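You operate a simulated robot arm through the tools that you are given. There is no shell and no other tool. Be economical: measure what you need, move in short steps, check, and stop when the job is done.

The job below is to be done with a simulated robot arm. You get a single attempt, and the scene is never put back.

## Task
Brush the old mortar off the black long brick, held in the clamp.
Fine: put brick and brush back; leave the clamp open and the other bricks as they are. Set down upright: scrubbing brush, what you pick out. What is to be rubbed or washed off counts as gone when no trace of it is left.
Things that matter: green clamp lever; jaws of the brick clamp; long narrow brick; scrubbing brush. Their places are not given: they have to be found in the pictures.

The check looks at the end state, three seconds after you hand in, the way a careful person would. Anything else that was tipped, shoved, dropped, spilled or broken makes it a failure.

## Robot
A 7-joint arm with a fingered hand, fixed in place. Base frame: the origin is at the foot of the arm, x ahead of it, y to its left, z up. Readings come in cm, degrees, newtons and seconds.
Its first joint turns from -166.0 to 166.0 degrees. Payload 4.7 kg.
The TCP is the grasp point between the finger pads, 3.6 cm short of the fingertips. In the tool frame z runs along the fingers and y along their closing line. Largest opening 12 cm; the body of the gripper starts 4.2 cm behind the TCP. The gripper is a hand of 5 fingers: y runs from the thumb to the fingers, the wrist lies at [-1.8, -12.2, -21] in the tool frame, and closing takes about 1.5 s.
Orientation is that of the tool frame in the base frame, as a unit quaternion [w, x, y, z]. With the fingers straight down and the wrist toward the robot, the tool's x, y and z point along [0, 1, 0], [1, 0, 0] and [0, 0, -1] of the base frame.

## Interface
- The arm moves only by the tool arm_command. Its arguments are lists of equal length, an entry for each row: "travel": the shift along the tool's x, y, z in cm, a list of three; "rotation": the turn, a rotation vector about the tool's x, y, z in degrees, a list of three. In form: {"travel": [[tx, ty, tz], ...], "rotation": [[ax, ay, az], ...]}. A call has 1 to 8 rows; each row is the pose to reach, as a shift and turn from the pose commanded when the call began, along the tool's axes at that moment. "jaw" is the opening, from 0 (shut) to 1 (fully open), set as the call begins (left out, the last holds). Rows are played at 5 a second. More than 5 cm and 8.6 degrees between two rows, or a gripper value outside its range, and nothing of the call is played. Where a pose cannot be reached the arm comes as near as it can. A force on the tool above 40 N (or 10 N above the force at the start of the call, whichever is more), or a blocked arm, ends the call early, and 0.2 s more pass. Each finger travels about 4.5 cm/s and halts on what it meets, pressing with about 32 N; the grip force reading is that of the motor and also rises with nothing between the fingers. The clock runs only during rows and for 0.2 s after the last one: add rows that repeat a pose to give the fingers time. The reply holds the time, the measured pose of the TCP, the force on the tool along the base axes, the opening and the grip force, in the units named above and with some noise, with the torque about the TCP (base axes, N m) and any sound that the robot's microphone picked up.
- Cameras (640 x 400 px; columns grow to the right, rows downward): "scene" is fixed at [40.25, -49.98, 165.15]; the picture's right is [0.98, -0.19, 0.00], its down [-0.12, -0.62, -0.78] and it looks along [0.15, 0.76, -0.63] (base axes); focal length 368 px, centre (320, 200). "wrist" rides on the gripper at [7.3, -9.1, -14.3] in the tool frame; the picture's right is [-0.80, 0.28, -0.53], its down [-0.53, -0.73, 0.42] and it looks along [-0.27, 0.62, 0.74] (tool axes); focal length 234 px, centre (320, 200).
- grab_frame(camera): a new picture of that camera. No time passes.
- set_fingers(index, middle, ring, little, thumb_bend, thumb_turn): sets how far each is bent, from 0 (flat) to 100 (curled in); at 30 the hand is open as for a grip, at 70 the pads meet at the TCP. One left out holds its place. A second passes; each finger stops where it meets its share of the squeeze, and holds until it gets a number again. A gripper value or a shape takes the hand back. It gives what a move gives, with no picture; readings hold the bend of each and the force on index, middle, ring, little, thumb and palm. thumb_turn goes from beside the hand (0) to across from the fingers (100), as for a grip.
- grasp_type(shape): the hand has 5 fingers and takes this shape, open, in about a second: jaw (thumb against the fingers, like two jaws); tri (thumb and two fingers); tip (a fingertip pinch); poke (one finger out to press); point (the index stretched); flat (the hand flat); cup (the hand cupped); fist (a fist). The gripper value then closes the fingers along that shape, each until it touches; the sizes above hold for jaw. It gives what a move gives, with no picture.
- probe_pixels(camera, pixels): for up to 12 pixels [column, row] of the newest picture of that camera ("zoom" is the newest enlarged one), the place [x, y, z] in the base frame of the surface seen there, good to about 0.2 cm. No time passes.
- zoom(camera, box): a new picture of the part [left, top, right, bottom] of that camera's present view, enlarged. No time passes.
- close_job(): hands the job in; it is judged then, once.

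Keep the steps short. Do not move on a guess: measure, check each grasp and each placing, and mend mistakes. In all there are 80 turns and 38 pictures (those below and enlarged ones count). Leave the gripper open and the arm clear of the work at the hand-in unless told otherwise, and finish with a single line.

The tools are called after ">>>" as name(argument=value, ...) on one line, values as JSON. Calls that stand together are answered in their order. arm_command: Moves the arm, as the interface text tells. Its arguments: {"type":"object","properties":{"travel":{"type":"array","items":{"type":"array","items":{"type":"number"}}},"rotation":{"type":"array","items":{"type":"array","items":{"type":"number"}}},"jaw":{"type":"number"}},"required":["travel","rotation"]} The other tools are called the same way: grasp_type (shape) gives the hand a shape; set_fingers (index, middle, ring, little, thumb_bend, thumb_turn) moves the fingers one by one; grab_frame (camera) takes a picture; probe_pixels (camera, pixels) gives the place of the surface under pixels of a picture; zoom (camera, box) takes an enlarged picture of a part of a camera's view; close_job () hands the job in.

At the start:

```text
clock: 0.0
ee_pos: [46.3, 24.67, 123.51]
orientation: [0.0, 0.708, 0.706, 0.0]
wrist_force: [0.9, -0.2, -0.5]
moment: [0.01, 0.02, -0.02]
width: 11.98
grip_force: 0.1
shape: jaw
bend: [30.0, 30.0, 30.0, 30.0, 30.0, 98.0]
finger forces: [0.0, 0.0, 0.0, 0.1, 0.0, 0.0]
```

scene: 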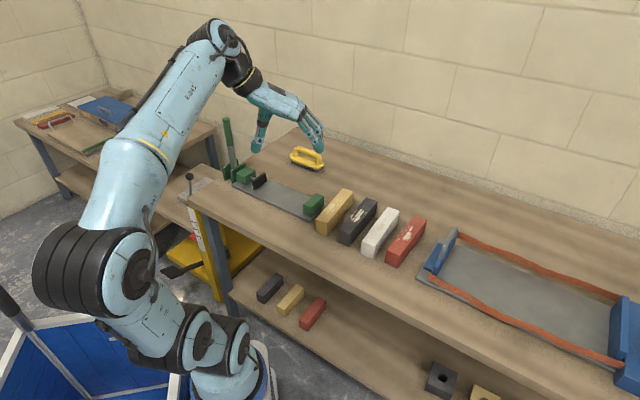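
wrist: 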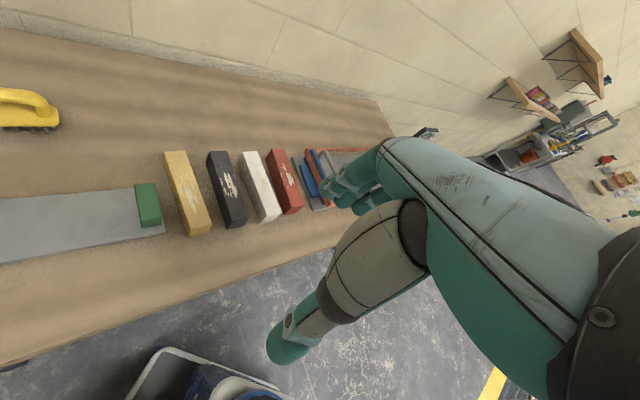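

I see the clamp (left, green), the yellow brush at about (307,157) and four bricks on the bench, black one at (357,220). I zoom in to measure.

>>> zoom(camera="scene", box=[210, 110, 450, 260])

```text
2.67 times, centred on (330, 185) of scene
```

zoom: 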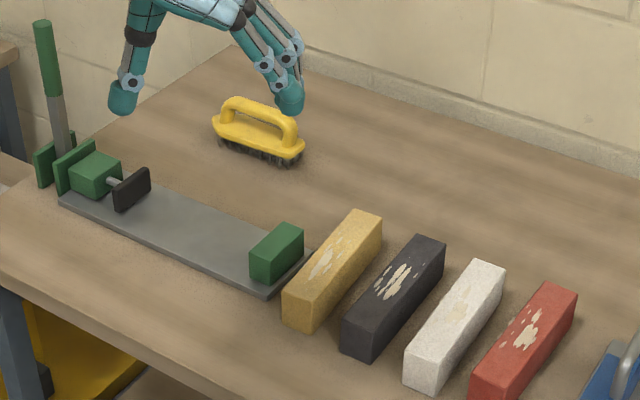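

Black brick with mortar on top; clamp with lever up, black pad and fixed green jaw. I probe the key points.

>>> probe_pixels(camera="zoom", pixels=[[413, 238], [444, 243], [343, 320], [376, 330], [374, 359], [395, 282], [131, 191], [270, 245], [251, 255], [302, 228], [43, 25], [55, 120]])

>>> probe_pixels(camera="zoom", pixels=[[230, 101], [292, 124], [216, 119], [301, 146], [258, 112], [258, 139], [95, 160], [60, 200], [268, 296], [312, 255], [200, 220], [290, 190]])

>>> probe_pixels(camera="zoom", pixels=[[355, 212], [381, 219], [284, 292], [317, 303], [476, 262], [505, 267], [407, 353], [437, 362], [150, 170], [115, 185], [148, 190], [70, 165]])

```text
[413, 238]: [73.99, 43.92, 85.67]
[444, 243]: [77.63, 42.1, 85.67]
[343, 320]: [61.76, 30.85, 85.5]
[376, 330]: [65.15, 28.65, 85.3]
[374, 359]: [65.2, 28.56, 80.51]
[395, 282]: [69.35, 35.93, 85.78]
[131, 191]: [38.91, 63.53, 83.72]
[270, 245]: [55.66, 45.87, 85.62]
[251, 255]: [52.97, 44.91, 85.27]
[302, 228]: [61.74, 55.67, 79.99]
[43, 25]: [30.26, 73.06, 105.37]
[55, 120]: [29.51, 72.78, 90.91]
```

```text
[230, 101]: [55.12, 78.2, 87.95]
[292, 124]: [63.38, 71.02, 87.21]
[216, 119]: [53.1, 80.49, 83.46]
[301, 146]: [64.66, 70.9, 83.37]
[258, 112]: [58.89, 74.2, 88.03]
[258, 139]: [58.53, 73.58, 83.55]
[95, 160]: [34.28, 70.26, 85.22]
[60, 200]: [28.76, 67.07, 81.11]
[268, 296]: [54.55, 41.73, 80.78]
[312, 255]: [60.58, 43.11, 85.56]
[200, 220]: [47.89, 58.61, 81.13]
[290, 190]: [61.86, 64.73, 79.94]
```

```text
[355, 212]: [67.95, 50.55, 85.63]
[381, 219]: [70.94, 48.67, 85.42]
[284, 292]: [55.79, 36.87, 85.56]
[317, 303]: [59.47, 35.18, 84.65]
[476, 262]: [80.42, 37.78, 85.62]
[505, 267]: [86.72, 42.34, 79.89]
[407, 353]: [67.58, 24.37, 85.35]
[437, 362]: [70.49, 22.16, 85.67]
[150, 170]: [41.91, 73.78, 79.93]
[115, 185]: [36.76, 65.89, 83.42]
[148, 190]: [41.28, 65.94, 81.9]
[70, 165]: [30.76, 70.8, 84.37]
```

Bench top is z≈79.9 and brick top is 85.6. The black brick is centred near (69.6, 36.4), about 18 x 4 cm, long axis about 46°. The clamp gap is about 22 cm along [0.71,-0.70], so the brick has to go in lengthwise. I move above the black brick with the closing line across its width.

>>> arm_command(travel=[[1.6, 3.3, 2.6], [3.3, 6.6, 5.3], [5, 10, 7.9], [6.7, 13.3, 10.6], [8.4, 16.6, 13.2], [10, 20, 15.9], [11.7, 23.3, 18.5]], rotation=[[0, 0, 6.3], [0, 0, 12.6], [0, 0, 18.9], [0, 0, 25.1], [0, 0, 31.4], [0, 0, 37.7], [0, 0, 44]])

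>>> grab_frame(camera="wrist")

>>> zoom(camera="scene", box=[210, 110, 450, 260])

```text
clock: 1.6
ee_pos: [69.41, 36.26, 105.35]
orientation: [0.0, 0.921, 0.39, 0.001]
wrist_force: [-0.5, -0.9, 1.6]
moment: [0.03, -0.02, -0.03]
width: 11.97
grip_force: 0.0
shape: jaw
bend: [30.0, 30.0, 30.0, 30.0, 30.0, 98.0]
finger forces: [0.1, 0.0, 0.0, 0.0, 0.0, 0.0]
```

```text
34 pictures are left
```

wrist: 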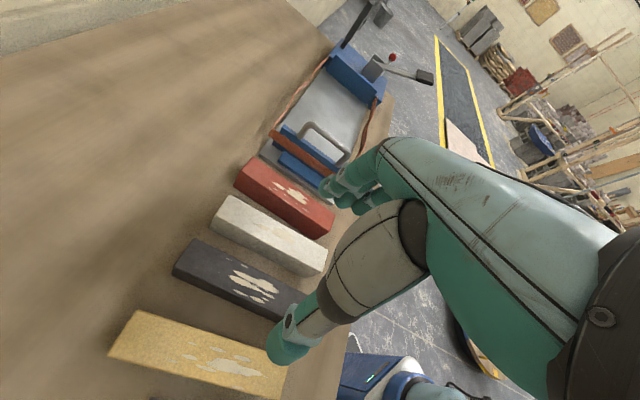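

```text
2.67 times, centred on (330, 185) of scene
```

zoom: 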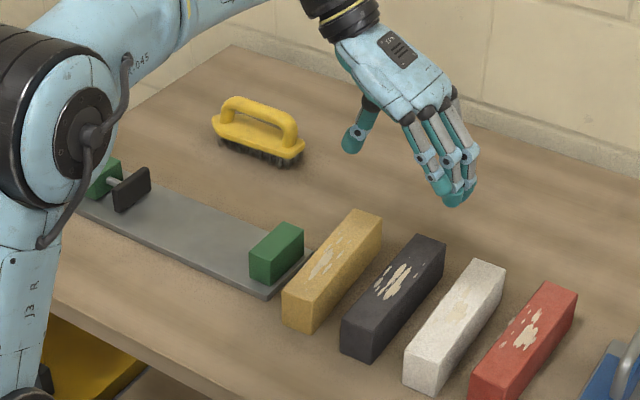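

The hand is above the brick. I measure the brick edges and the clamp jaws from this view.

>>> probe_pixels(camera="wrist", pixels=[[201, 241], [180, 264], [240, 257], [290, 282], [192, 268], [225, 283], [258, 299], [252, 283], [160, 360], [217, 377], [217, 224], [270, 248]])

>>> probe_pixels(camera="zoom", pixels=[[281, 223], [301, 229], [252, 252], [273, 260], [252, 276], [274, 283], [115, 184], [148, 169], [117, 209], [149, 192], [436, 239], [352, 322]])

```text
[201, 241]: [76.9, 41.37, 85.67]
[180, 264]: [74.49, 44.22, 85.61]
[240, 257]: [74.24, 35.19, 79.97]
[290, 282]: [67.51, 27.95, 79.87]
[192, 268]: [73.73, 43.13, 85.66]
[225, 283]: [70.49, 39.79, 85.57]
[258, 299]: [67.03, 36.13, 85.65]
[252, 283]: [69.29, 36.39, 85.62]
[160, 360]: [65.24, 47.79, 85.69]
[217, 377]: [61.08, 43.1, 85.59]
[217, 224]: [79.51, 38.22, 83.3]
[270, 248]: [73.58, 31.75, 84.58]
```

```text
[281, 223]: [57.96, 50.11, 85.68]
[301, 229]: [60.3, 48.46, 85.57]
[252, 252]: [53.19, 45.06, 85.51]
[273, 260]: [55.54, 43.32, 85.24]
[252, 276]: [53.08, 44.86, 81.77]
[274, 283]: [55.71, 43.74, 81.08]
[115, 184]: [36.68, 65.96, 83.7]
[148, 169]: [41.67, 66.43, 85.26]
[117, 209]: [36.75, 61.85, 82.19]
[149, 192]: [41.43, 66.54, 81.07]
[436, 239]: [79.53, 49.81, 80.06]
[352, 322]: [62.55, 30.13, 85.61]
```

The brick spans 4 x 18.1 cm, centred at (69.53, 36.13), with about 5 cm gaps to its neighbours. I narrow the opening to about 7 cm and go down part way, then check.

>>> arm_command(travel=[[0, 0.2, 3], [0, 0.2, 6], [0, 0.2, 9], [0, 0.2, 11], [0, 0.2, 11], [0, 0.2, 11]], rotation=[[0, 0, 0], [0, 0, 0], [0, 0, 0], [0, 0, 0], [0, 0, 0], [0, 0, 0]], jaw=0.58)

>>> grab_frame(camera="wrist")

>>> zoom(camera="scene", box=[290, 140, 450, 240])

```text
clock: 3.0
ee_pos: [69.77, 36.37, 94.04]
orientation: [0.0, 0.92, 0.392, 0.0]
wrist_force: [-0.6, 0.1, -0.1]
moment: [0.01, -0.01, 0.01]
width: 7.03
grip_force: 0.0
shape: jaw
bend: [74.0, 42.0, 39.0, 41.0, 66.0, 100.0]
finger forces: [0.0, 0.1, 0.0, 0.0, 0.0, 0.1]
```

```text
32 pictures are left
```

wrist: 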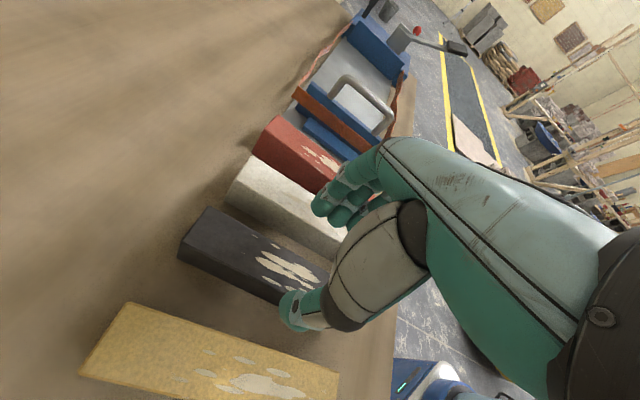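

```text
4.00 times, centred on (370, 190) of scene
```

zoom: 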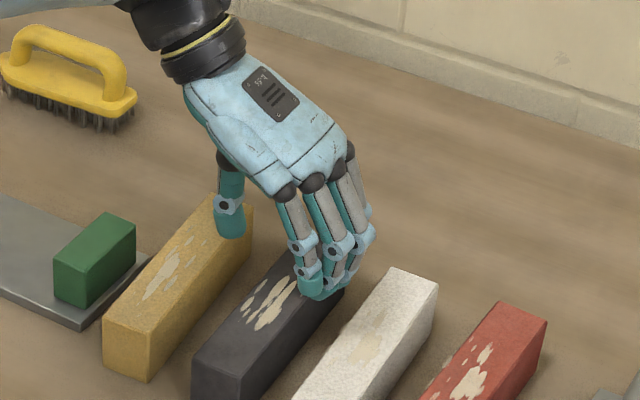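

The reported bends are uneven (index 74, thumb 66). I set the fingers evenly instead and look again.

>>> set_fingers(index=45, middle=45, ring=45, little=45, thumb_bend=45, thumb_turn=100)

>>> zoom(camera="wrist", box=[160, 100, 480, 400])

```text
clock: 4.0
ee_pos: [69.87, 36.17, 94.15]
orientation: [0.001, 0.921, 0.39, 0.0]
wrist_force: [0.4, -0.7, 0.4]
moment: [0.0, 0.01, -0.01]
width: 7.77
grip_force: 0.0
shape: fingers
bend: [45.0, 45.0, 45.0, 45.0, 45.0, 99.0]
finger forces: [0.0, 0.0, 0.0, 0.0, 0.0, 0.0]
```

```text
1.33 times, centred on (320, 250) of wrist
```

zoom: 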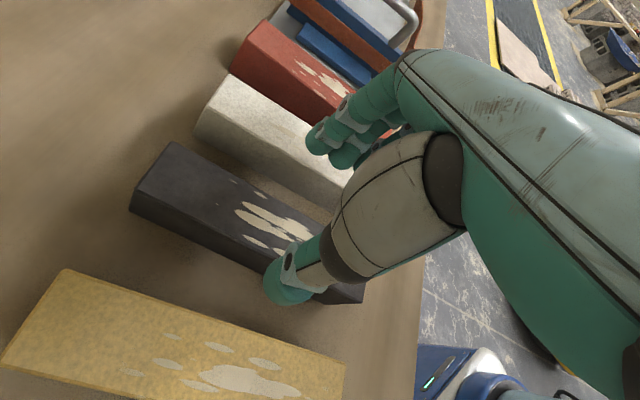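

Now an even 7.8 cm opening. I probe the thumb tip and finger tips to check the centring.

>>> probe_pixels(camera="zoom", pixels=[[275, 290], [285, 298], [305, 272], [290, 262], [314, 140], [340, 158], [330, 110], [370, 140], [325, 125], [352, 150]])

```text
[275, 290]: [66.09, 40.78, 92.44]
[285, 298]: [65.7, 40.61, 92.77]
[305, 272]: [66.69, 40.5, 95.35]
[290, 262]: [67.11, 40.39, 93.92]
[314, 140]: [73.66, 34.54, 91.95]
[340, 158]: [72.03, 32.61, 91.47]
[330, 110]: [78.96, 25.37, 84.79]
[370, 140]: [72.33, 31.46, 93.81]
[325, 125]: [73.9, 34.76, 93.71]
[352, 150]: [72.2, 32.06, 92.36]
```

Thumb and fingers are symmetric about the brick, and both are inside the gaps. I go down to TCP z≈84.6.

>>> arm_command(travel=[[0, -0.15, 2.5], [0, -0.15, 5], [0, -0.15, 7], [0, -0.15, 8.5], [0, -0.15, 9.5]], rotation=[[0, 0, 0], [0, 0, 0], [0, 0, 0], [0, 0, 0], [0, 0, 0]])

>>> set_fingers(index=70, middle=70, ring=70, little=70, thumb_bend=70)

>>> zoom(camera="scene", box=[290, 140, 450, 240])

```text
clock: 4.9
ee_pos: [69.99, 36.54, 88.05]
orientation: [-0.003, 0.921, 0.391, 0.008]
wrist_force: [-5.6, 0.5, 15.4]
moment: [-0.8, -0.39, -0.29]
width: 7.71
grip_force: 8.1
shape: fingers
bend: [45.0, 46.0, 45.0, 45.0, 45.0, 99.0]
finger forces: [0.1, 15.9, 0.1, 0.1, 0.0, 0.0]
stopped in row 4: the force on the tool passed its limit at 53 N (the readings are from after the stop); the commanded pose is now the measured one
```

```text
clock: 5.9
ee_pos: [69.91, 36.45, 87.71]
orientation: [-0.002, 0.92, 0.391, 0.005]
wrist_force: [-0.3, 0.4, -0.3]
moment: [0.0, -0.04, -0.01]
width: 4.22
grip_force: 18.1
shape: fingers
bend: [62.0, 64.0, 65.0, 70.0, 56.0, 100.0]
finger forces: [7.1, 6.4, 4.5, 0.1, 18.3, 0.0]
```

```text
4.00 times, centred on (370, 190) of scene
```

zoom: 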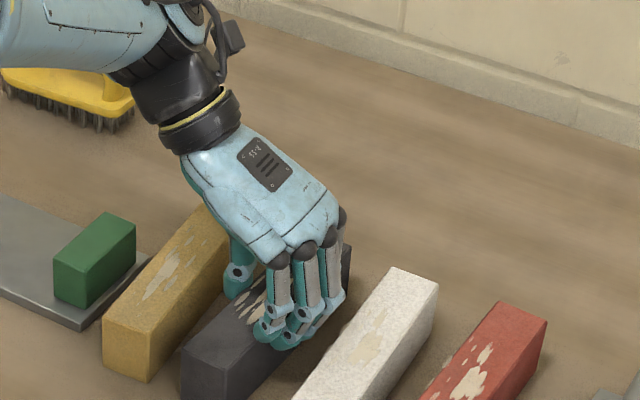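

The middle finger touched something (probably the top edge of the white brick), and nothing appears displaced. The grip is shallow, so I reopen only a little (about 6 cm) and go lower.

>>> set_fingers(index=53, middle=54, ring=54, little=54, thumb_bend=48)

>>> zoom(camera="wrist", box=[160, 100, 480, 400])

```text
clock: 6.9
ee_pos: [69.94, 36.43, 87.74]
orientation: [-0.001, 0.921, 0.39, 0.007]
wrist_force: [0.3, -0.6, -0.1]
moment: [-0.01, 0.01, 0.01]
width: 6.09
grip_force: 0.2
shape: fingers
bend: [53.0, 54.0, 54.0, 54.0, 48.0, 100.0]
finger forces: [0.1, 0.0, 0.0, 0.0, 0.1, 0.0]
```

```text
1.33 times, centred on (320, 250) of wrist
```

zoom: 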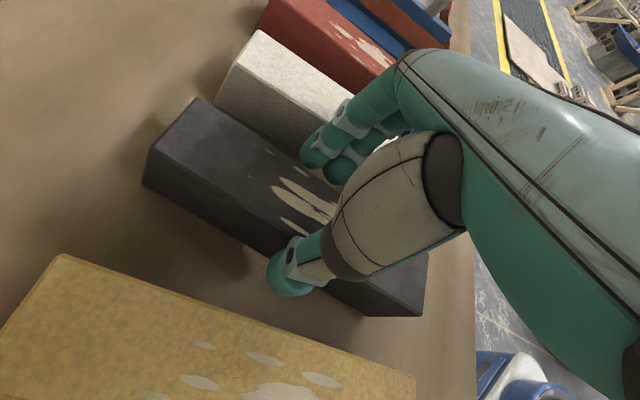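

>>> probe_pixels(camera="zoom", pixels=[[225, 118], [296, 150], [165, 145], [240, 183], [260, 199], [221, 100], [240, 115], [300, 142], [308, 160], [326, 176], [275, 295], [283, 258]])

```text
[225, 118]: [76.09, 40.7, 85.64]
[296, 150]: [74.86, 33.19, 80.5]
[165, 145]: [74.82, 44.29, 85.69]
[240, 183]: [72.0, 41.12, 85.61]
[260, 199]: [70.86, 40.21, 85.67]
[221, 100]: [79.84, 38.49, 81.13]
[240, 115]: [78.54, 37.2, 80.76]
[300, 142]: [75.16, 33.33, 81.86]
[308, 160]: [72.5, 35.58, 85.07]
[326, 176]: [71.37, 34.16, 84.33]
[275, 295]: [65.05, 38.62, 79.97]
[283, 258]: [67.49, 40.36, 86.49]
```

Fingers are about 0.6 cm off the brick's right face and the thumb is about 1.4 cm off the left. The white brick's face is unchanged (u≈31.2). I descend the remaining 3.1 cm in fine rows.

>>> arm_command(travel=[[0, 0, 0.8], [0, 0, 1.6], [0, 0, 2.4], [0, 0, 3.0]], rotation=[[0, 0, 0], [0, 0, 0], [0, 0, 0], [0, 0, 0]])

```text
clock: 7.9
ee_pos: [69.89, 36.56, 84.82]
orientation: [-0.001, 0.92, 0.391, 0.006]
wrist_force: [-4.6, 5.5, 6.9]
moment: [-0.4, -0.28, -0.08]
width: 6.1
grip_force: 4.7
shape: fingers
bend: [53.0, 56.0, 54.0, 54.0, 48.0, 100.0]
finger forces: [0.1, 9.2, 0.1, 0.0, 0.0, 0.0]
```

The middle finger feels contact on its outer side (9 N). I check the picture before doing more.

>>> zoom(camera="scene", box=[330, 170, 450, 270])

```text
4.00 times, centred on (390, 220) of scene
```

zoom: 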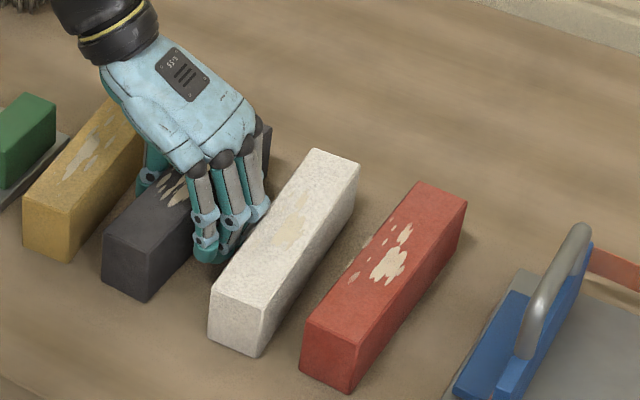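

The neighbours look unmoved. I lift 0.4 cm to unload the finger, then close, which moves the fingers away from the white brick.

>>> arm_command(travel=[[0, 0, -0.4], [0, 0, -0.4]], rotation=[[0, 0, 0], [0, 0, 0]])

>>> set_fingers(index=75, middle=75, ring=75, little=75, thumb_bend=75)

```text
clock: 8.5
ee_pos: [69.87, 36.36, 85.12]
orientation: [-0.001, 0.92, 0.391, 0.007]
wrist_force: [-0.9, 0.9, -0.2]
moment: [-0.01, 0.03, -0.03]
width: 6.11
grip_force: 0.7
shape: fingers
bend: [53.0, 55.0, 54.0, 54.0, 48.0, 100.0]
finger forces: [0.1, 1.2, 0.0, 0.1, 0.0, 0.0]
```

```text
clock: 9.5
ee_pos: [69.78, 36.43, 85.15]
orientation: [-0.001, 0.921, 0.39, 0.007]
wrist_force: [-0.5, 0.1, -0.2]
moment: [-0.06, -0.06, 0.02]
width: 4.38
grip_force: 31.2
shape: fingers
bend: [62.0, 66.0, 72.0, 74.0, 55.0, 98.0]
finger forces: [10.7, 7.4, 7.5, 5.3, 31.2, 0.1]
```

All fingers hold with 31 N in total, width 4.4 cm. I lift straight up slowly.

>>> arm_command(travel=[[0, 0, -0.5], [0, 0, -1.5], [0, 0, -3], [0, 0, -5], [0, 0, -7.5], [0, 0, -10], [0, 0, -12], [0, 0, -12]], rotation=[[0, 0, 0], [0, 0, 0], [0, 0, 0], [0, 0, 0], [0, 0, 0], [0, 0, 0], [0, 0, 0], [0, 0, 0]])

>>> grab_frame(camera="scene")

```text
clock: 11.3
ee_pos: [69.77, 36.44, 97.2]
orientation: [-0.001, 0.921, 0.391, 0.007]
wrist_force: [-0.7, 0.2, -8.4]
moment: [-0.05, -0.06, 0.02]
width: 4.39
grip_force: 30.6
shape: fingers
bend: [62.0, 66.0, 72.0, 74.0, 55.0, 98.0]
finger forces: [10.6, 7.5, 7.6, 5.2, 31.1, 0.0]
```

```text
26 pictures are left
```

scene: 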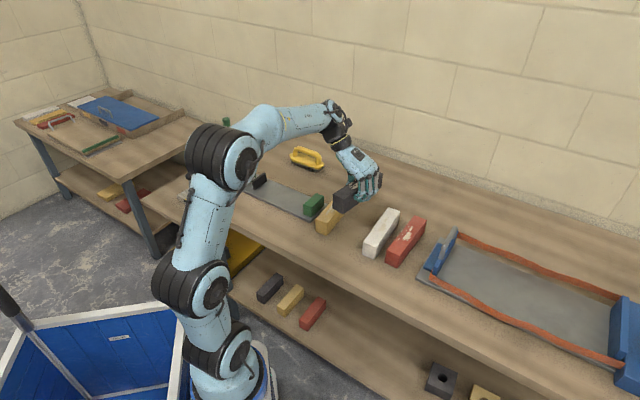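

The brick is held at 8.4 N and the neighbours are untouched. I now swing it over to the clamp at this height, turning it about the vertical.

>>> arm_command(travel=[[-0.23, -3.47, -0.3], [-0.46, -6.94, -0.6], [-0.69, -10.41, -0.9], [-0.92, -13.88, -1.17], [-1.15, -17.35, -1.17], [-1.38, -20.81, -1.17], [-1.6, -24.28, -1.17], [-1.83, -27.75, -1.17]], rotation=[[0.11, 0.04, -8.2], [0.21, 0.09, -16.4], [0.32, 0.13, -24.6], [0.42, 0.18, -32.8], [0.53, 0.22, -41], [0.63, 0.27, -49.2], [0.74, 0.31, -57.4], [0.84, 0.36, -65.6]])

>>> arm_command(travel=[[0, 0, 0], [0, 0, 0], [0, 0, 0], [0, 0, 0]], rotation=[[0, 0.1, -8.2], [0, 0.2, -16.4], [0, 0.3, -24.4], [0, 0.3, -24.4]])

>>> zoom(camera="scene", box=[210, 130, 370, 230])

>>> grab_frame(camera="wrist")

```text
clock: 13.1
ee_pos: [48.73, 54.36, 98.22]
orientation: [-0.005, 0.561, 0.828, 0.007]
wrist_force: [1.1, -0.4, -8.4]
moment: [0.08, -0.11, 0.01]
width: 4.36
grip_force: 30.7
shape: fingers
bend: [71.0, 66.0, 72.0, 74.0, 55.0, 97.0]
finger forces: [10.6, 7.6, 7.6, 4.9, 30.7, 0.1]
```

```text
clock: 14.1
ee_pos: [48.49, 54.33, 98.06]
orientation: [-0.006, 0.374, 0.927, 0.008]
wrist_force: [0.0, -0.2, -9.2]
moment: [0.06, -0.11, 0.03]
width: 4.36
grip_force: 30.1
shape: fingers
bend: [71.0, 66.0, 72.0, 74.0, 55.0, 97.0]
finger forces: [10.5, 7.6, 7.7, 4.7, 30.5, 0.0]
```

```text
4.00 times, centred on (290, 180) of scene
```

zoom: 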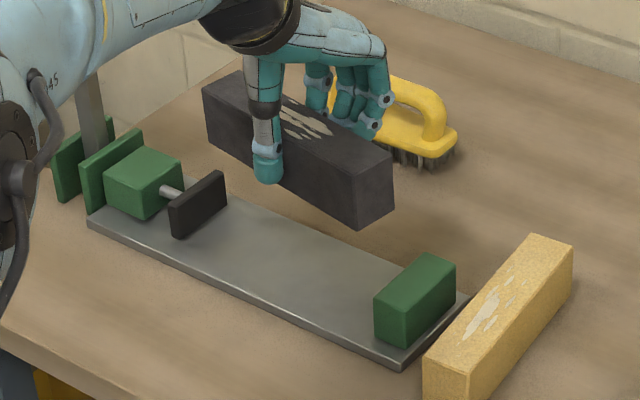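

```text
24 pictures are left
```

wrist: 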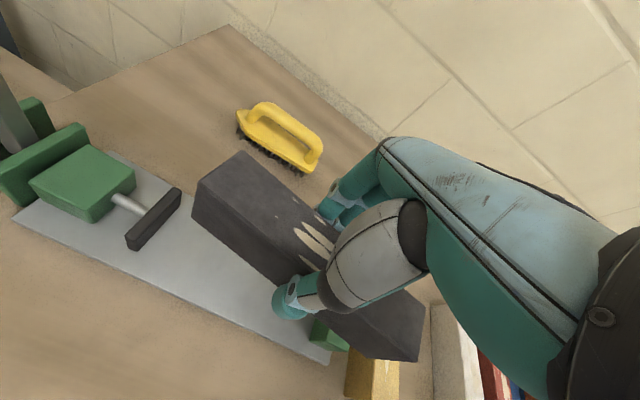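

The brick hangs over the clamp. I measure its ends, sides and tilt along with the jaws.

>>> probe_pixels(camera="zoom", pixels=[[204, 94], [238, 74], [392, 155], [358, 178], [358, 227], [392, 208], [210, 135], [300, 194], [310, 158], [388, 158], [340, 172], [330, 210]])

>>> probe_pixels(camera="wrist", pixels=[[242, 155], [202, 180], [200, 188], [260, 220], [268, 172], [252, 280], [125, 237], [178, 188], [135, 243], [180, 197], [312, 325], [20, 214]])

>>> probe_pixels(camera="zoom", pixels=[[378, 303], [424, 256], [378, 330], [190, 215], [225, 180], [222, 206], [180, 232], [300, 300], [150, 255], [404, 360], [88, 224], [300, 240]])

```text
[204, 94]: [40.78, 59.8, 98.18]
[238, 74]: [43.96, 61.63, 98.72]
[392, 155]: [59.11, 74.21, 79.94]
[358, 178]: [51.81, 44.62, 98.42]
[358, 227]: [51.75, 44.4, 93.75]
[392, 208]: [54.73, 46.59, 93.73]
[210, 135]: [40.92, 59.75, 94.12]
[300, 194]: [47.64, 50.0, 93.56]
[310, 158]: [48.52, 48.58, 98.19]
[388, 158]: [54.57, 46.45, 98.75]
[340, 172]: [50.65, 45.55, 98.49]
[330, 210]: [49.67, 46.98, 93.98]
```

```text
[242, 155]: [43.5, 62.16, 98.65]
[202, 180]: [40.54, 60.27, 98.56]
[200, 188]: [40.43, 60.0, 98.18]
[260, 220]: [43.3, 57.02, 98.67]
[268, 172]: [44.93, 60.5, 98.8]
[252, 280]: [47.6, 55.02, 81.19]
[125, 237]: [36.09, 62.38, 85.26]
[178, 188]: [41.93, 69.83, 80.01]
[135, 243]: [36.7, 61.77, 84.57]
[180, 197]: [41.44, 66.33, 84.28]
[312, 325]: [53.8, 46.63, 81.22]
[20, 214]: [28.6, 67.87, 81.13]
```

```text
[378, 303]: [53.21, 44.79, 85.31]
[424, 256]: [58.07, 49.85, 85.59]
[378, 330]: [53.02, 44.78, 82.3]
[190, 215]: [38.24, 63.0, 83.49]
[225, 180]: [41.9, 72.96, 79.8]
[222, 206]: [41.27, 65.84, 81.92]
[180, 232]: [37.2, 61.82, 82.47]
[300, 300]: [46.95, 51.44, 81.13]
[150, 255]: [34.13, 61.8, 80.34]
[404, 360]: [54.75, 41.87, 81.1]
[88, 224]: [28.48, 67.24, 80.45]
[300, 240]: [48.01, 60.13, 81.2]
```

The brick has twisted about 10.5° in the hand and sits 1.3 cm toward the thumb. I correct the heading and position, and go down 5 cm (still above the jaws).

>>> arm_command(travel=[[-0.06, 0.7, 0], [-0.12, 1.37, 0], [-0.12, 1.37, 2.5], [-0.12, 1.37, 5], [-0.12, 1.37, 5]], rotation=[[0, 0, -5.2], [0, 0, -10.5], [0, 0, -10.5], [0, 0, -10.5], [0, 0, -10.5]])

>>> zoom(camera="scene", box=[210, 130, 370, 230])

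>>> zoom(camera="wrist", box=[60, 120, 460, 370])

```text
clock: 15.3
ee_pos: [49.67, 55.4, 93.04]
orientation: [-0.006, 0.289, 0.957, 0.009]
wrist_force: [-0.4, -0.4, -7.8]
moment: [0.13, -0.07, -0.01]
width: 4.34
grip_force: 30.9
shape: fingers
bend: [71.0, 66.0, 72.0, 74.0, 55.0, 97.0]
finger forces: [10.4, 7.4, 7.7, 4.7, 30.5, 0.0]
```

```text
4.00 times, centred on (290, 180) of scene
```

zoom: 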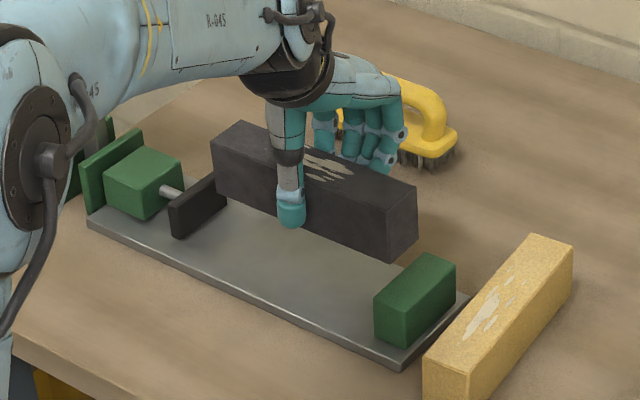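

```text
1.60 times, centred on (260, 245) of wrist
```

zoom: 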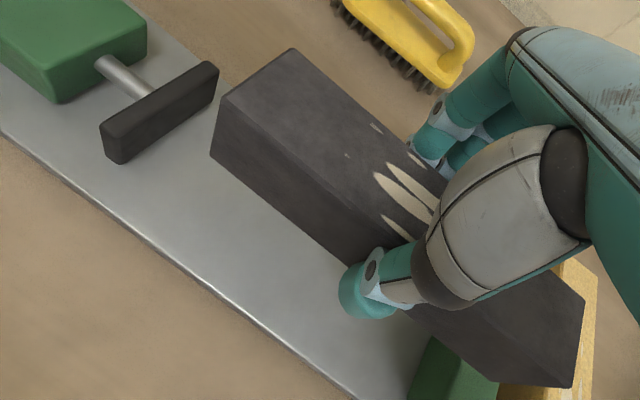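

Better aligned. I measure the corners again.

>>> probe_pixels(camera="zoom", pixels=[[226, 101], [291, 53], [290, 152], [335, 187], [350, 84], [580, 300], [550, 355], [215, 152], [300, 210], [218, 70], [127, 158], [260, 80]])

>>> grab_frame(camera="scene")

>>> probe_pixels(camera="scene", pixels=[[263, 168], [268, 162], [311, 182], [313, 179], [303, 186], [305, 187], [303, 194], [265, 178], [275, 169], [295, 182]])

```text
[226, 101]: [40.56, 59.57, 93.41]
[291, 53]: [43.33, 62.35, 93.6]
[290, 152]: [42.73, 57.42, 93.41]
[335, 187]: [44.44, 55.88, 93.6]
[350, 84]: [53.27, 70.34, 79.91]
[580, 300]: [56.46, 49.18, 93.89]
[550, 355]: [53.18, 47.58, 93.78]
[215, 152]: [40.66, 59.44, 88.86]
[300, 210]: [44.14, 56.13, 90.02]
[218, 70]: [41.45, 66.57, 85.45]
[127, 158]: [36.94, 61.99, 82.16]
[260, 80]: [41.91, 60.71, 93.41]
```

```text
21 pictures are left
```

scene: 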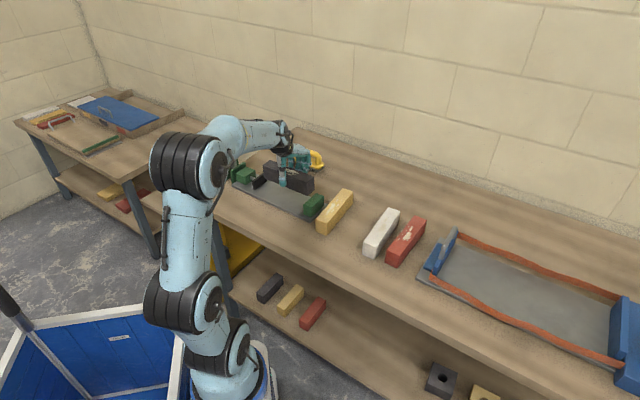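

```text
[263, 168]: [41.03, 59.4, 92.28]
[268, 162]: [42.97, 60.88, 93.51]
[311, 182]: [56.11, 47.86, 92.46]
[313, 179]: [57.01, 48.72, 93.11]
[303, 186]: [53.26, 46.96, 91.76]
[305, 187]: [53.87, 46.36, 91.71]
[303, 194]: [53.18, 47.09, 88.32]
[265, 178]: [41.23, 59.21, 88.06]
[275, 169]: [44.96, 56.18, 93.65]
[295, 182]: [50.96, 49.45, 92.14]
```

The brick is within 1° of the clamp axis, its right end about 0.7 cm from the fixed jaw, laterally centred, bottom at z≈87.9 against plate 81.15. I trim 1° heading and 0.8° tilt, then descend.

>>> arm_command(travel=[[0, 0, 1.5], [0, 0, 3], [0, 0, 4.5], [0, 0, 5.5], [0, 0, 6.1], [0, 0, 6.4]], rotation=[[0, 0.8, -1], [0, 0.8, -1], [0, 0.8, -1], [0, 0.8, -1], [0, 0.8, -1], [0, 0.8, -1]])

```text
clock: 16.4
ee_pos: [49.68, 55.81, 88.44]
orientation: [-0.011, 0.279, 0.96, 0.021]
wrist_force: [-4.8, 1.9, 9.4]
moment: [-0.21, -0.45, -0.05]
width: 4.31
grip_force: 31.5
shape: fingers
bend: [71.0, 72.0, 74.0, 75.0, 54.0, 96.0]
finger forces: [8.9, 7.4, 9.8, 3.9, 32.1, 0.1]
stopped in row 5: the force on the tool passed its limit at 44 N (the readings are from after the stop); the commanded pose is now the measured one
```

Contact 2 cm early. I look at what touched.

>>> zoom(camera="scene", box=[230, 140, 350, 220])

>>> probe_pixels(camera="zoom", pixels=[[180, 140], [215, 110], [420, 225], [460, 200], [350, 205], [420, 270], [300, 230], [250, 205]])

```text
5.00 times, centred on (290, 180) of scene
```

zoom: 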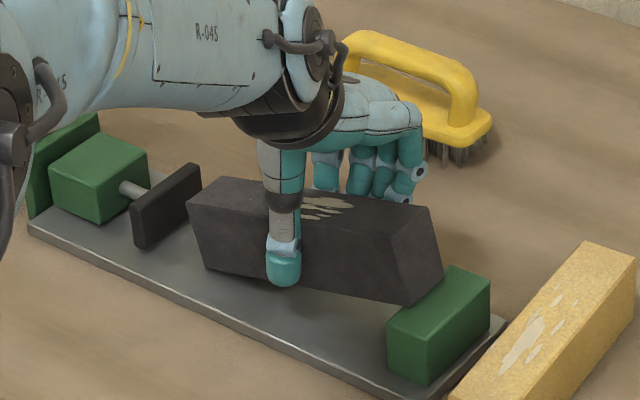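

```text
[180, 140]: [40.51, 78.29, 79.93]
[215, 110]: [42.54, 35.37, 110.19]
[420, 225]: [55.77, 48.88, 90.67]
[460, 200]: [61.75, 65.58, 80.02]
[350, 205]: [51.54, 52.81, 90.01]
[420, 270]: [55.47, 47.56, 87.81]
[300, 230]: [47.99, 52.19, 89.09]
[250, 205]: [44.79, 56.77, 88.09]
```

The brick's right bottom edge landed on the fixed jaw's top, so it tilted. I raise 5 cm and re-measure.

>>> arm_command(travel=[[0, 0, -1], [0, 0, -2.5], [0, 0, -5], [0, 0, -5]], rotation=[[0, 0, 0], [0, 0, 0], [0, 0, 0], [0, 0, 0]])

>>> zoom(camera="scene", box=[230, 140, 350, 220])

>>> grab_frame(camera="wrist")

```text
clock: 17.4
ee_pos: [49.83, 55.36, 93.25]
orientation: [-0.011, 0.28, 0.96, 0.018]
wrist_force: [0.3, -0.2, -8.0]
moment: [0.11, -0.09, 0.01]
width: 4.31
grip_force: 28.1
shape: fingers
bend: [71.0, 71.0, 74.0, 74.0, 54.0, 96.0]
finger forces: [9.7, 7.5, 8.1, 3.1, 27.9, 0.0]
```

```text
5.00 times, centred on (290, 180) of scene
```

zoom: 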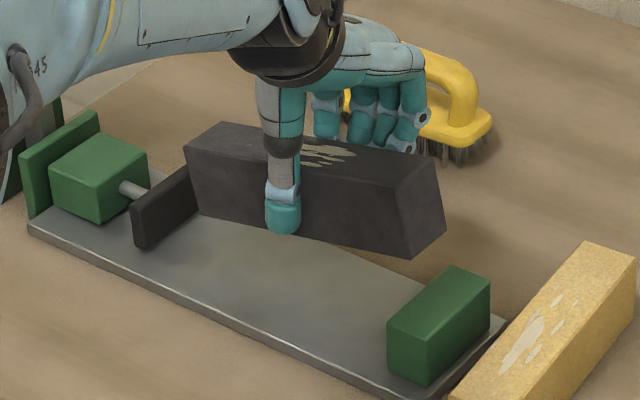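

```text
18 pictures are left
```

wrist: 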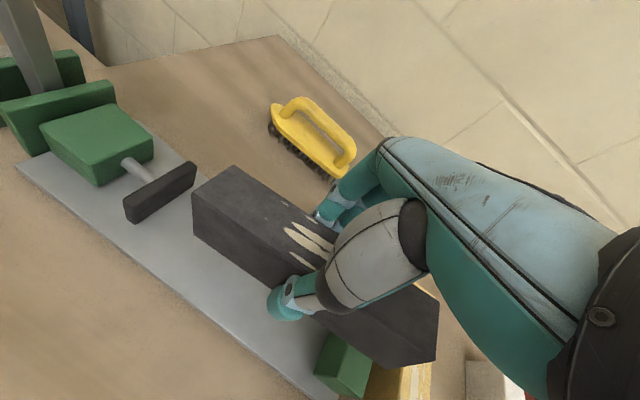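

I probe the brick's corners for the new tilt.

>>> probe_pixels(camera="zoom", pixels=[[187, 150], [224, 124], [393, 187], [431, 157], [410, 255], [443, 227], [200, 210], [240, 165], [240, 140], [350, 180], [350, 240], [418, 175]])

>>> probe_pixels(camera="wrist", pixels=[[233, 169], [195, 192], [250, 235], [275, 215], [235, 195], [260, 190], [436, 305], [408, 361], [195, 225], [260, 275], [400, 310], [345, 320]])

```text
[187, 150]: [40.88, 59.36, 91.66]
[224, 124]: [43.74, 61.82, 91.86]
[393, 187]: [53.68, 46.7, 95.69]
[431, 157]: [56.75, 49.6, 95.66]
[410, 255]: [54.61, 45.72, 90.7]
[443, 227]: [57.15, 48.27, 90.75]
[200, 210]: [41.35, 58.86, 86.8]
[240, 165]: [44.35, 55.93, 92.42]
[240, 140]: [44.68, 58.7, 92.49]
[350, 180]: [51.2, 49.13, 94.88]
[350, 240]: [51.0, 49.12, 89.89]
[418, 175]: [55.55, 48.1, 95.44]
```

```text
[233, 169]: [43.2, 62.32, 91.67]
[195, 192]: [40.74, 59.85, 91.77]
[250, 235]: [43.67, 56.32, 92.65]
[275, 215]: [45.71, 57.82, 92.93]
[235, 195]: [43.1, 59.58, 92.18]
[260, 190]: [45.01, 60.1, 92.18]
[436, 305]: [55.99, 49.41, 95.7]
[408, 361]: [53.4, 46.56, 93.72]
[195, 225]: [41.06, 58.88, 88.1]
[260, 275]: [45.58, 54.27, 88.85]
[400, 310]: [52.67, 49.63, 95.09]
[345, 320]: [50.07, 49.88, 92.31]
```

Its length is about 18.6 cm and it is pitched about 12° (right end up), heading and lateral position good. I correct the pitch about the closing line, shift 0.85 cm toward the pad, and lower to about 1.3 cm above the plate.

>>> arm_command(travel=[[0.4, 0, 0], [0.85, 0, 0], [0.8, -0.06, 2], [0.74, -0.11, 4], [0.68, -0.15, 5.4], [0.68, -0.15, 5.4]], rotation=[[0, 6, 0], [0, 12, 0], [0, 12, 0], [0, 12, 0], [0, 12, 0], [0, 12, 0]])

>>> zoom(camera="scene", box=[230, 140, 350, 220])

>>> probe_pixels(camera="zoom", pixels=[[190, 190], [225, 155], [398, 235], [430, 203], [398, 282], [250, 185], [350, 212], [250, 250], [350, 285], [200, 225], [440, 275], [170, 200]])

```text
clock: 18.8
ee_pos: [49.03, 55.98, 87.78]
orientation: [-0.111, 0.275, 0.954, 0.048]
wrist_force: [-0.2, 0.0, -8.6]
moment: [0.13, -0.1, -0.01]
width: 4.28
grip_force: 27.7
shape: fingers
bend: [71.0, 71.0, 74.0, 74.0, 54.0, 96.0]
finger forces: [9.5, 7.5, 8.1, 3.2, 27.5, 0.0]
```

```text
5.00 times, centred on (290, 180) of scene
```

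zoom: 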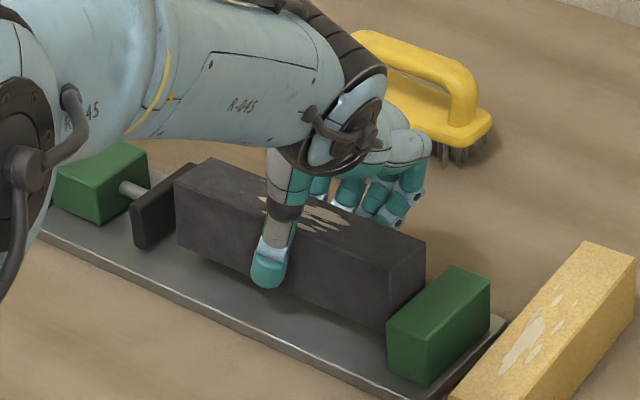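

```text
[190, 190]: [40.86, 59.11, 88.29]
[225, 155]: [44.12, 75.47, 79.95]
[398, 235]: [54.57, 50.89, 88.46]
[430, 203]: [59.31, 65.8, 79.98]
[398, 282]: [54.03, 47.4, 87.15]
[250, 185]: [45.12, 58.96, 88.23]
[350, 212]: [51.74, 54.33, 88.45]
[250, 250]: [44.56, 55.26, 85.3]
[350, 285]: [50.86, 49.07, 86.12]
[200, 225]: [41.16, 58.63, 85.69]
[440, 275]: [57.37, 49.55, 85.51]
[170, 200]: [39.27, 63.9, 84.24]
```

It is level (top 88.3, resting height should be 86.9) and clear of both jaws. I lower the last 1.5 cm straight down.

>>> arm_command(travel=[[-0.12, -0.02, 0.49], [-0.24, -0.03, 0.97], [-0.31, -0.04, 1.26], [-0.34, -0.05, 1.4]], rotation=[[0, 0, 0], [0, 0, 0], [0, 0, 0], [0, 0, 0]])

```text
clock: 19.8
ee_pos: [49.06, 56.04, 86.33]
orientation: [-0.111, 0.275, 0.954, 0.048]
wrist_force: [0.3, -0.4, -7.9]
moment: [0.11, -0.09, 0.03]
width: 4.31
grip_force: 27.3
shape: fingers
bend: [71.0, 71.0, 74.0, 74.0, 54.0, 96.0]
finger forces: [9.5, 7.5, 8.0, 3.2, 27.7, 0.0]
```

No contact yet (weight is still 7.9 N). I lower a little more in 0.15 cm rows.

>>> arm_command(travel=[[-0.04, 0, 0.15], [-0.07, -0.01, 0.3], [-0.1, -0.01, 0.4]], rotation=[[0, 0, 0], [0, 0, 0], [0, 0, 0]])

```text
clock: 20.6
ee_pos: [48.97, 55.96, 86.18]
orientation: [-0.11, 0.276, 0.954, 0.051]
wrist_force: [-0.5, -4.4, 10.2]
moment: [0.03, -0.06, 0.09]
width: 4.3
grip_force: 31.1
shape: fingers
bend: [71.0, 71.0, 74.0, 74.0, 54.0, 96.0]
finger forces: [9.7, 7.9, 8.5, 2.9, 32.7, 0.1]
```

Contact is made (pressing about 10 N). I release with the fingers.

>>> set_fingers(index=48, middle=48, ring=48, little=48, thumb_bend=40)

>>> zoom(camera="scene", box=[230, 140, 350, 220])

```text
clock: 21.6
ee_pos: [48.97, 55.89, 86.09]
orientation: [-0.112, 0.275, 0.954, 0.048]
wrist_force: [0.8, -0.5, -0.6]
moment: [0.0, -0.01, -0.01]
width: 8.03
grip_force: 0.0
shape: fingers
bend: [48.0, 48.0, 48.0, 48.0, 40.0, 99.0]
finger forces: [0.0, 0.0, 0.0, 0.1, 0.1, 0.0]
```

```text
5.00 times, centred on (290, 180) of scene
```

zoom: 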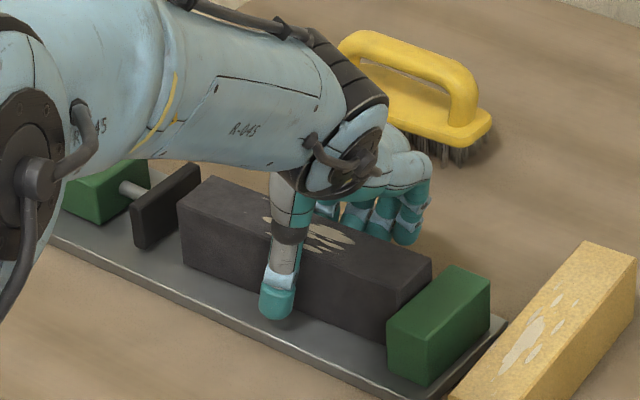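

The brick sits flat between the jaws. I rise straight up 20 cm and undo the 13° tilt.

>>> arm_command(travel=[[0.48, 0.06, -1.95], [1.2, 0.16, -4.9], [2.3, 0.3, -9], [3.3, 0.45, -13.5], [4.3, 0.56, -17.5], [4.8, 0.62, -19.4], [4.8, 0.62, -19.4]], rotation=[[0, 0, 0], [0, 0, 0], [0, 0, 0], [0, -4, 0], [0, -9, 0], [0, -13.5, 0], [0, -13.5, 0]])

>>> grab_frame(camera="wrist")

```text
clock: 23.2
ee_pos: [49.07, 55.83, 105.96]
orientation: [0.003, 0.28, 0.96, 0.016]
wrist_force: [-0.5, 0.0, 0.6]
moment: [0.04, 0.01, 0.03]
width: 8.08
grip_force: 0.0
shape: fingers
bend: [48.0, 48.0, 48.0, 48.0, 40.0, 99.0]
finger forces: [0.1, 0.1, 0.1, 0.1, 0.0, 0.0]
```

```text
15 pictures are left
```

wrist: 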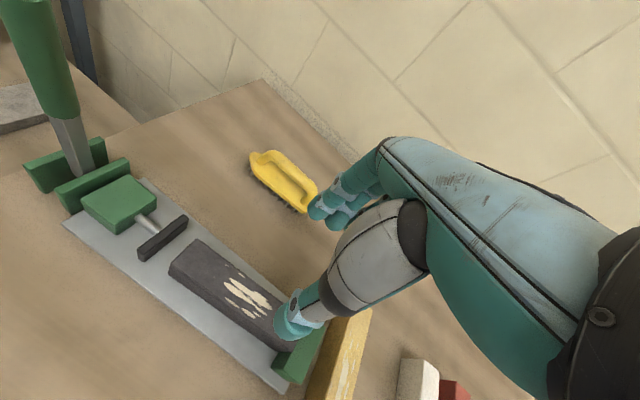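

The brick is placed. Now I study the lever and its bracket.

>>> zoom(camera="wrist", box=[0, 60, 240, 210])

>>> probe_pixels(camera="wrist", pixels=[[30, 15], [50, 60], [65, 105], [60, 125], [80, 155], [45, 172], [90, 150], [75, 195], [120, 168], [110, 200], [75, 175], [30, 180]])

```text
2.67 times, centred on (120, 135) of wrist
```

zoom: 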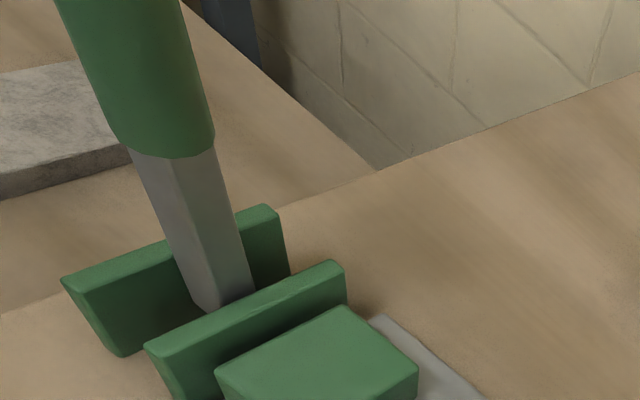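

```text
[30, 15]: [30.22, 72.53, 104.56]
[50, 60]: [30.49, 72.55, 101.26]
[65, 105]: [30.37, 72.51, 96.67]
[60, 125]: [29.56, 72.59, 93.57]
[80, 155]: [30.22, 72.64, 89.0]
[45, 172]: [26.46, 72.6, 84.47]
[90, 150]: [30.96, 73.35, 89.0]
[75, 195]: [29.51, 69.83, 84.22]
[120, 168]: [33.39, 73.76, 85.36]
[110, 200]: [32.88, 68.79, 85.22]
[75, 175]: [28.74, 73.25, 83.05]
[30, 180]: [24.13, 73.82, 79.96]
```

The lever is a vertical post at about (30.3, 73.0) between two cheek plates facing the clamp axis, top about z 106. I go above it with the hand wide open, closing line across the clamp axis.

>>> arm_command(travel=[[0, 0, -4], [0, 0, -8], [4.2, 0.8, -8], [8.4, 1.5, -8], [12.6, 2.3, -8], [16.8, 3, -8], [21, 3.8, -8], [25.1, 4.5, -8]], rotation=[[0, 0, 0], [0, 0, 0], [0.3, 0, 2], [0.6, 0, 4], [0.9, 0, 6], [1.2, 0, 8], [1.5, 0, 10], [1.8, 0, 11.4]], jaw=1)

>>> zoom(camera="scene", box=[170, 70, 330, 210])

```text
clock: 25.0
ee_pos: [30.25, 73.07, 114.42]
orientation: [-0.004, 0.373, 0.928, 0.001]
wrist_force: [0.1, -0.8, 1.4]
moment: [0.04, 0.02, -0.01]
width: 11.96
grip_force: 0.1
shape: jaw
bend: [30.0, 30.0, 30.0, 30.0, 30.0, 98.0]
finger forces: [0.0, 0.0, 0.0, 0.0, 0.0, 0.0]
```

```text
2.86 times, centred on (250, 140) of scene
```

zoom: 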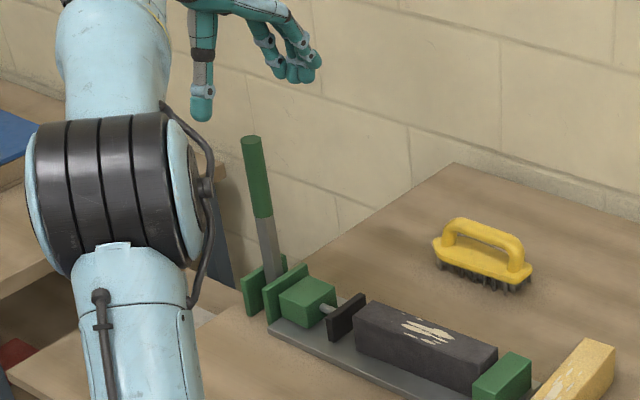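

The open hand is over the lever. I lower so the fingers straddle the handle's top, then close gently to feel which way it swings.

>>> arm_command(travel=[[0, 0, 3], [0, 0, 6], [0, 0, 8.5], [0, 0, 9.9]], rotation=[[0, 0, 0], [0, 0, 0], [0, 0, 0], [0, 0, 0]])

>>> set_fingers(index=70, middle=70, ring=70, little=70, thumb_bend=62)

```text
clock: 26.0
ee_pos: [30.16, 73.17, 104.34]
orientation: [-0.005, 0.373, 0.928, 0.001]
wrist_force: [-0.4, -0.4, 0.3]
moment: [-0.01, 0.0, 0.04]
width: 11.98
grip_force: 0.1
shape: jaw
bend: [30.0, 30.0, 30.0, 30.0, 30.0, 98.0]
finger forces: [0.1, 0.1, 0.0, 0.0, 0.1, 0.0]
```

```text
clock: 27.0
ee_pos: [30.26, 73.22, 104.48]
orientation: [-0.003, 0.373, 0.928, 0.0]
wrist_force: [2.3, 1.9, -0.9]
moment: [0.09, -0.06, -0.03]
width: 2.55
grip_force: 3.2
shape: fingers
bend: [64.0, 70.0, 70.0, 70.0, 61.0, 97.0]
finger forces: [4.8, 0.1, 0.0, 0.0, 1.5, 0.0]
```

The lever is between thumb and index. I test small moves: first +y (thumb pushes lever away from the robot), then back.

>>> arm_command(travel=[[0, 0.7, 0], [0, 1.4, 0]], rotation=[[0, 0, 0], [0, 0, 0]])

>>> arm_command(travel=[[0, -0.7, 0], [0, -1.4, 0], [0, -2.1, 0], [0, -2.8, 0]], rotation=[[0, 0, 0], [0, 0, 0], [0, 0, 0], [0, 0, 0]])

```text
clock: 27.6
ee_pos: [31.06, 74.02, 104.63]
orientation: [-0.004, 0.373, 0.928, 0.001]
wrist_force: [-5.5, -6.6, 4.7]
moment: [-0.19, 0.24, 0.03]
width: 2.71
grip_force: 4.0
shape: fingers
bend: [70.0, 70.0, 70.0, 70.0, 57.0, 97.0]
finger forces: [0.0, 0.0, 0.1, 0.0, 9.0, 0.1]
```

```text
clock: 28.6
ee_pos: [29.17, 72.05, 104.45]
orientation: [-0.003, 0.374, 0.928, 0.002]
wrist_force: [7.5, 6.9, 10.1]
moment: [0.32, -0.29, -0.1]
width: 2.77
grip_force: 5.9
shape: fingers
bend: [61.0, 70.0, 70.0, 70.0, 62.0, 97.0]
finger forces: [10.2, 0.3, 0.1, 0.1, 0.0, 0.0]
```

About 9–10 N of resistance both ways across, so it seems not to swing that way. I recentre, grip firmly and try along the clamp axis.

>>> arm_command(travel=[[0, 0.7, 0], [0, 1.4, 0]], rotation=[[0, 0, 0], [0, 0, 0]])

>>> set_fingers(index=78, middle=78, thumb_bend=75)

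>>> arm_command(travel=[[0.6, 0, 0], [1.2, 0, 0]], rotation=[[0, 0, 0], [0, 0, 0]])

>>> arm_command(travel=[[-0.6, 0, 0], [-1.2, 0, 0], [-1.8, 0, 0], [-2.4, 0, 0]], rotation=[[0, 0, 0], [0, 0, 0], [0, 0, 0], [0, 0, 0]])

```text
clock: 29.2
ee_pos: [30.05, 73.04, 104.35]
orientation: [-0.004, 0.373, 0.928, 0.0]
wrist_force: [5.4, 2.3, 5.0]
moment: [0.11, -0.17, -0.06]
width: 2.53
grip_force: 3.7
shape: fingers
bend: [64.0, 70.0, 70.0, 70.0, 61.0, 97.0]
finger forces: [6.5, 0.1, 0.0, 0.1, 1.3, 0.0]
```

```text
clock: 30.2
ee_pos: [30.12, 73.13, 104.19]
orientation: [-0.004, 0.374, 0.927, 0.0]
wrist_force: [8.4, -6.2, -10.0]
moment: [-0.1, -0.14, 0.05]
width: 2.3
grip_force: 18.2
shape: fingers
bend: [61.0, 76.0, 70.0, 70.0, 65.0, 97.0]
finger forces: [12.1, 10.2, 0.0, 0.0, 14.1, 0.1]
```

```text
clock: 30.7
ee_pos: [30.16, 73.25, 104.26]
orientation: [0.002, 0.376, 0.927, -0.003]
wrist_force: [22.6, -22.1, -1.5]
moment: [-0.32, -0.33, 0.05]
width: 2.27
grip_force: 27.7
shape: fingers
bend: [71.0, 77.0, 70.0, 70.0, 65.0, 97.0]
finger forces: [12.4, 27.1, 0.1, 0.0, 14.9, 0.0]
stopped in row 2: the force on the tool passed its limit at 48 N (the readings are from after the stop); the commanded pose is now the measured one
```

```text
clock: 31.7
ee_pos: [31.64, 71.86, 104.22]
orientation: [-0.001, 0.374, 0.927, -0.001]
wrist_force: [2.1, -2.3, -0.1]
moment: [-0.05, -0.06, 0.01]
width: 0.03
grip_force: 0.2
shape: fingers
bend: [72.0, 78.0, 70.0, 70.0, 72.0, 98.0]
finger forces: [0.0, 0.0, 0.0, 0.0, 0.1, 0.0]
```

Pushing away from the jaws is blocked (48 N). On the way toward the jaws the fingers slipped off (width 0). I look.

>>> zoom(camera="scene", box=[170, 70, 330, 210])

```text
2.86 times, centred on (250, 140) of scene
```

zoom: 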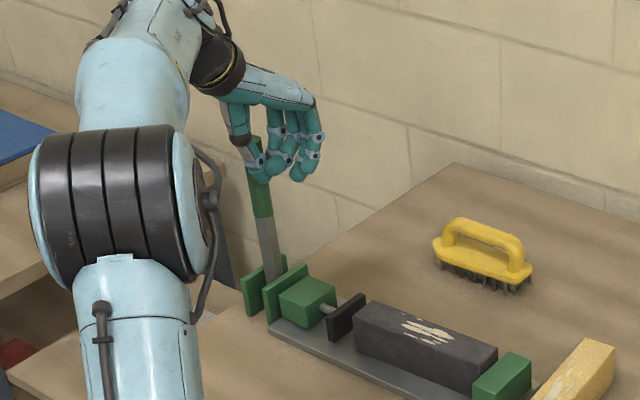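

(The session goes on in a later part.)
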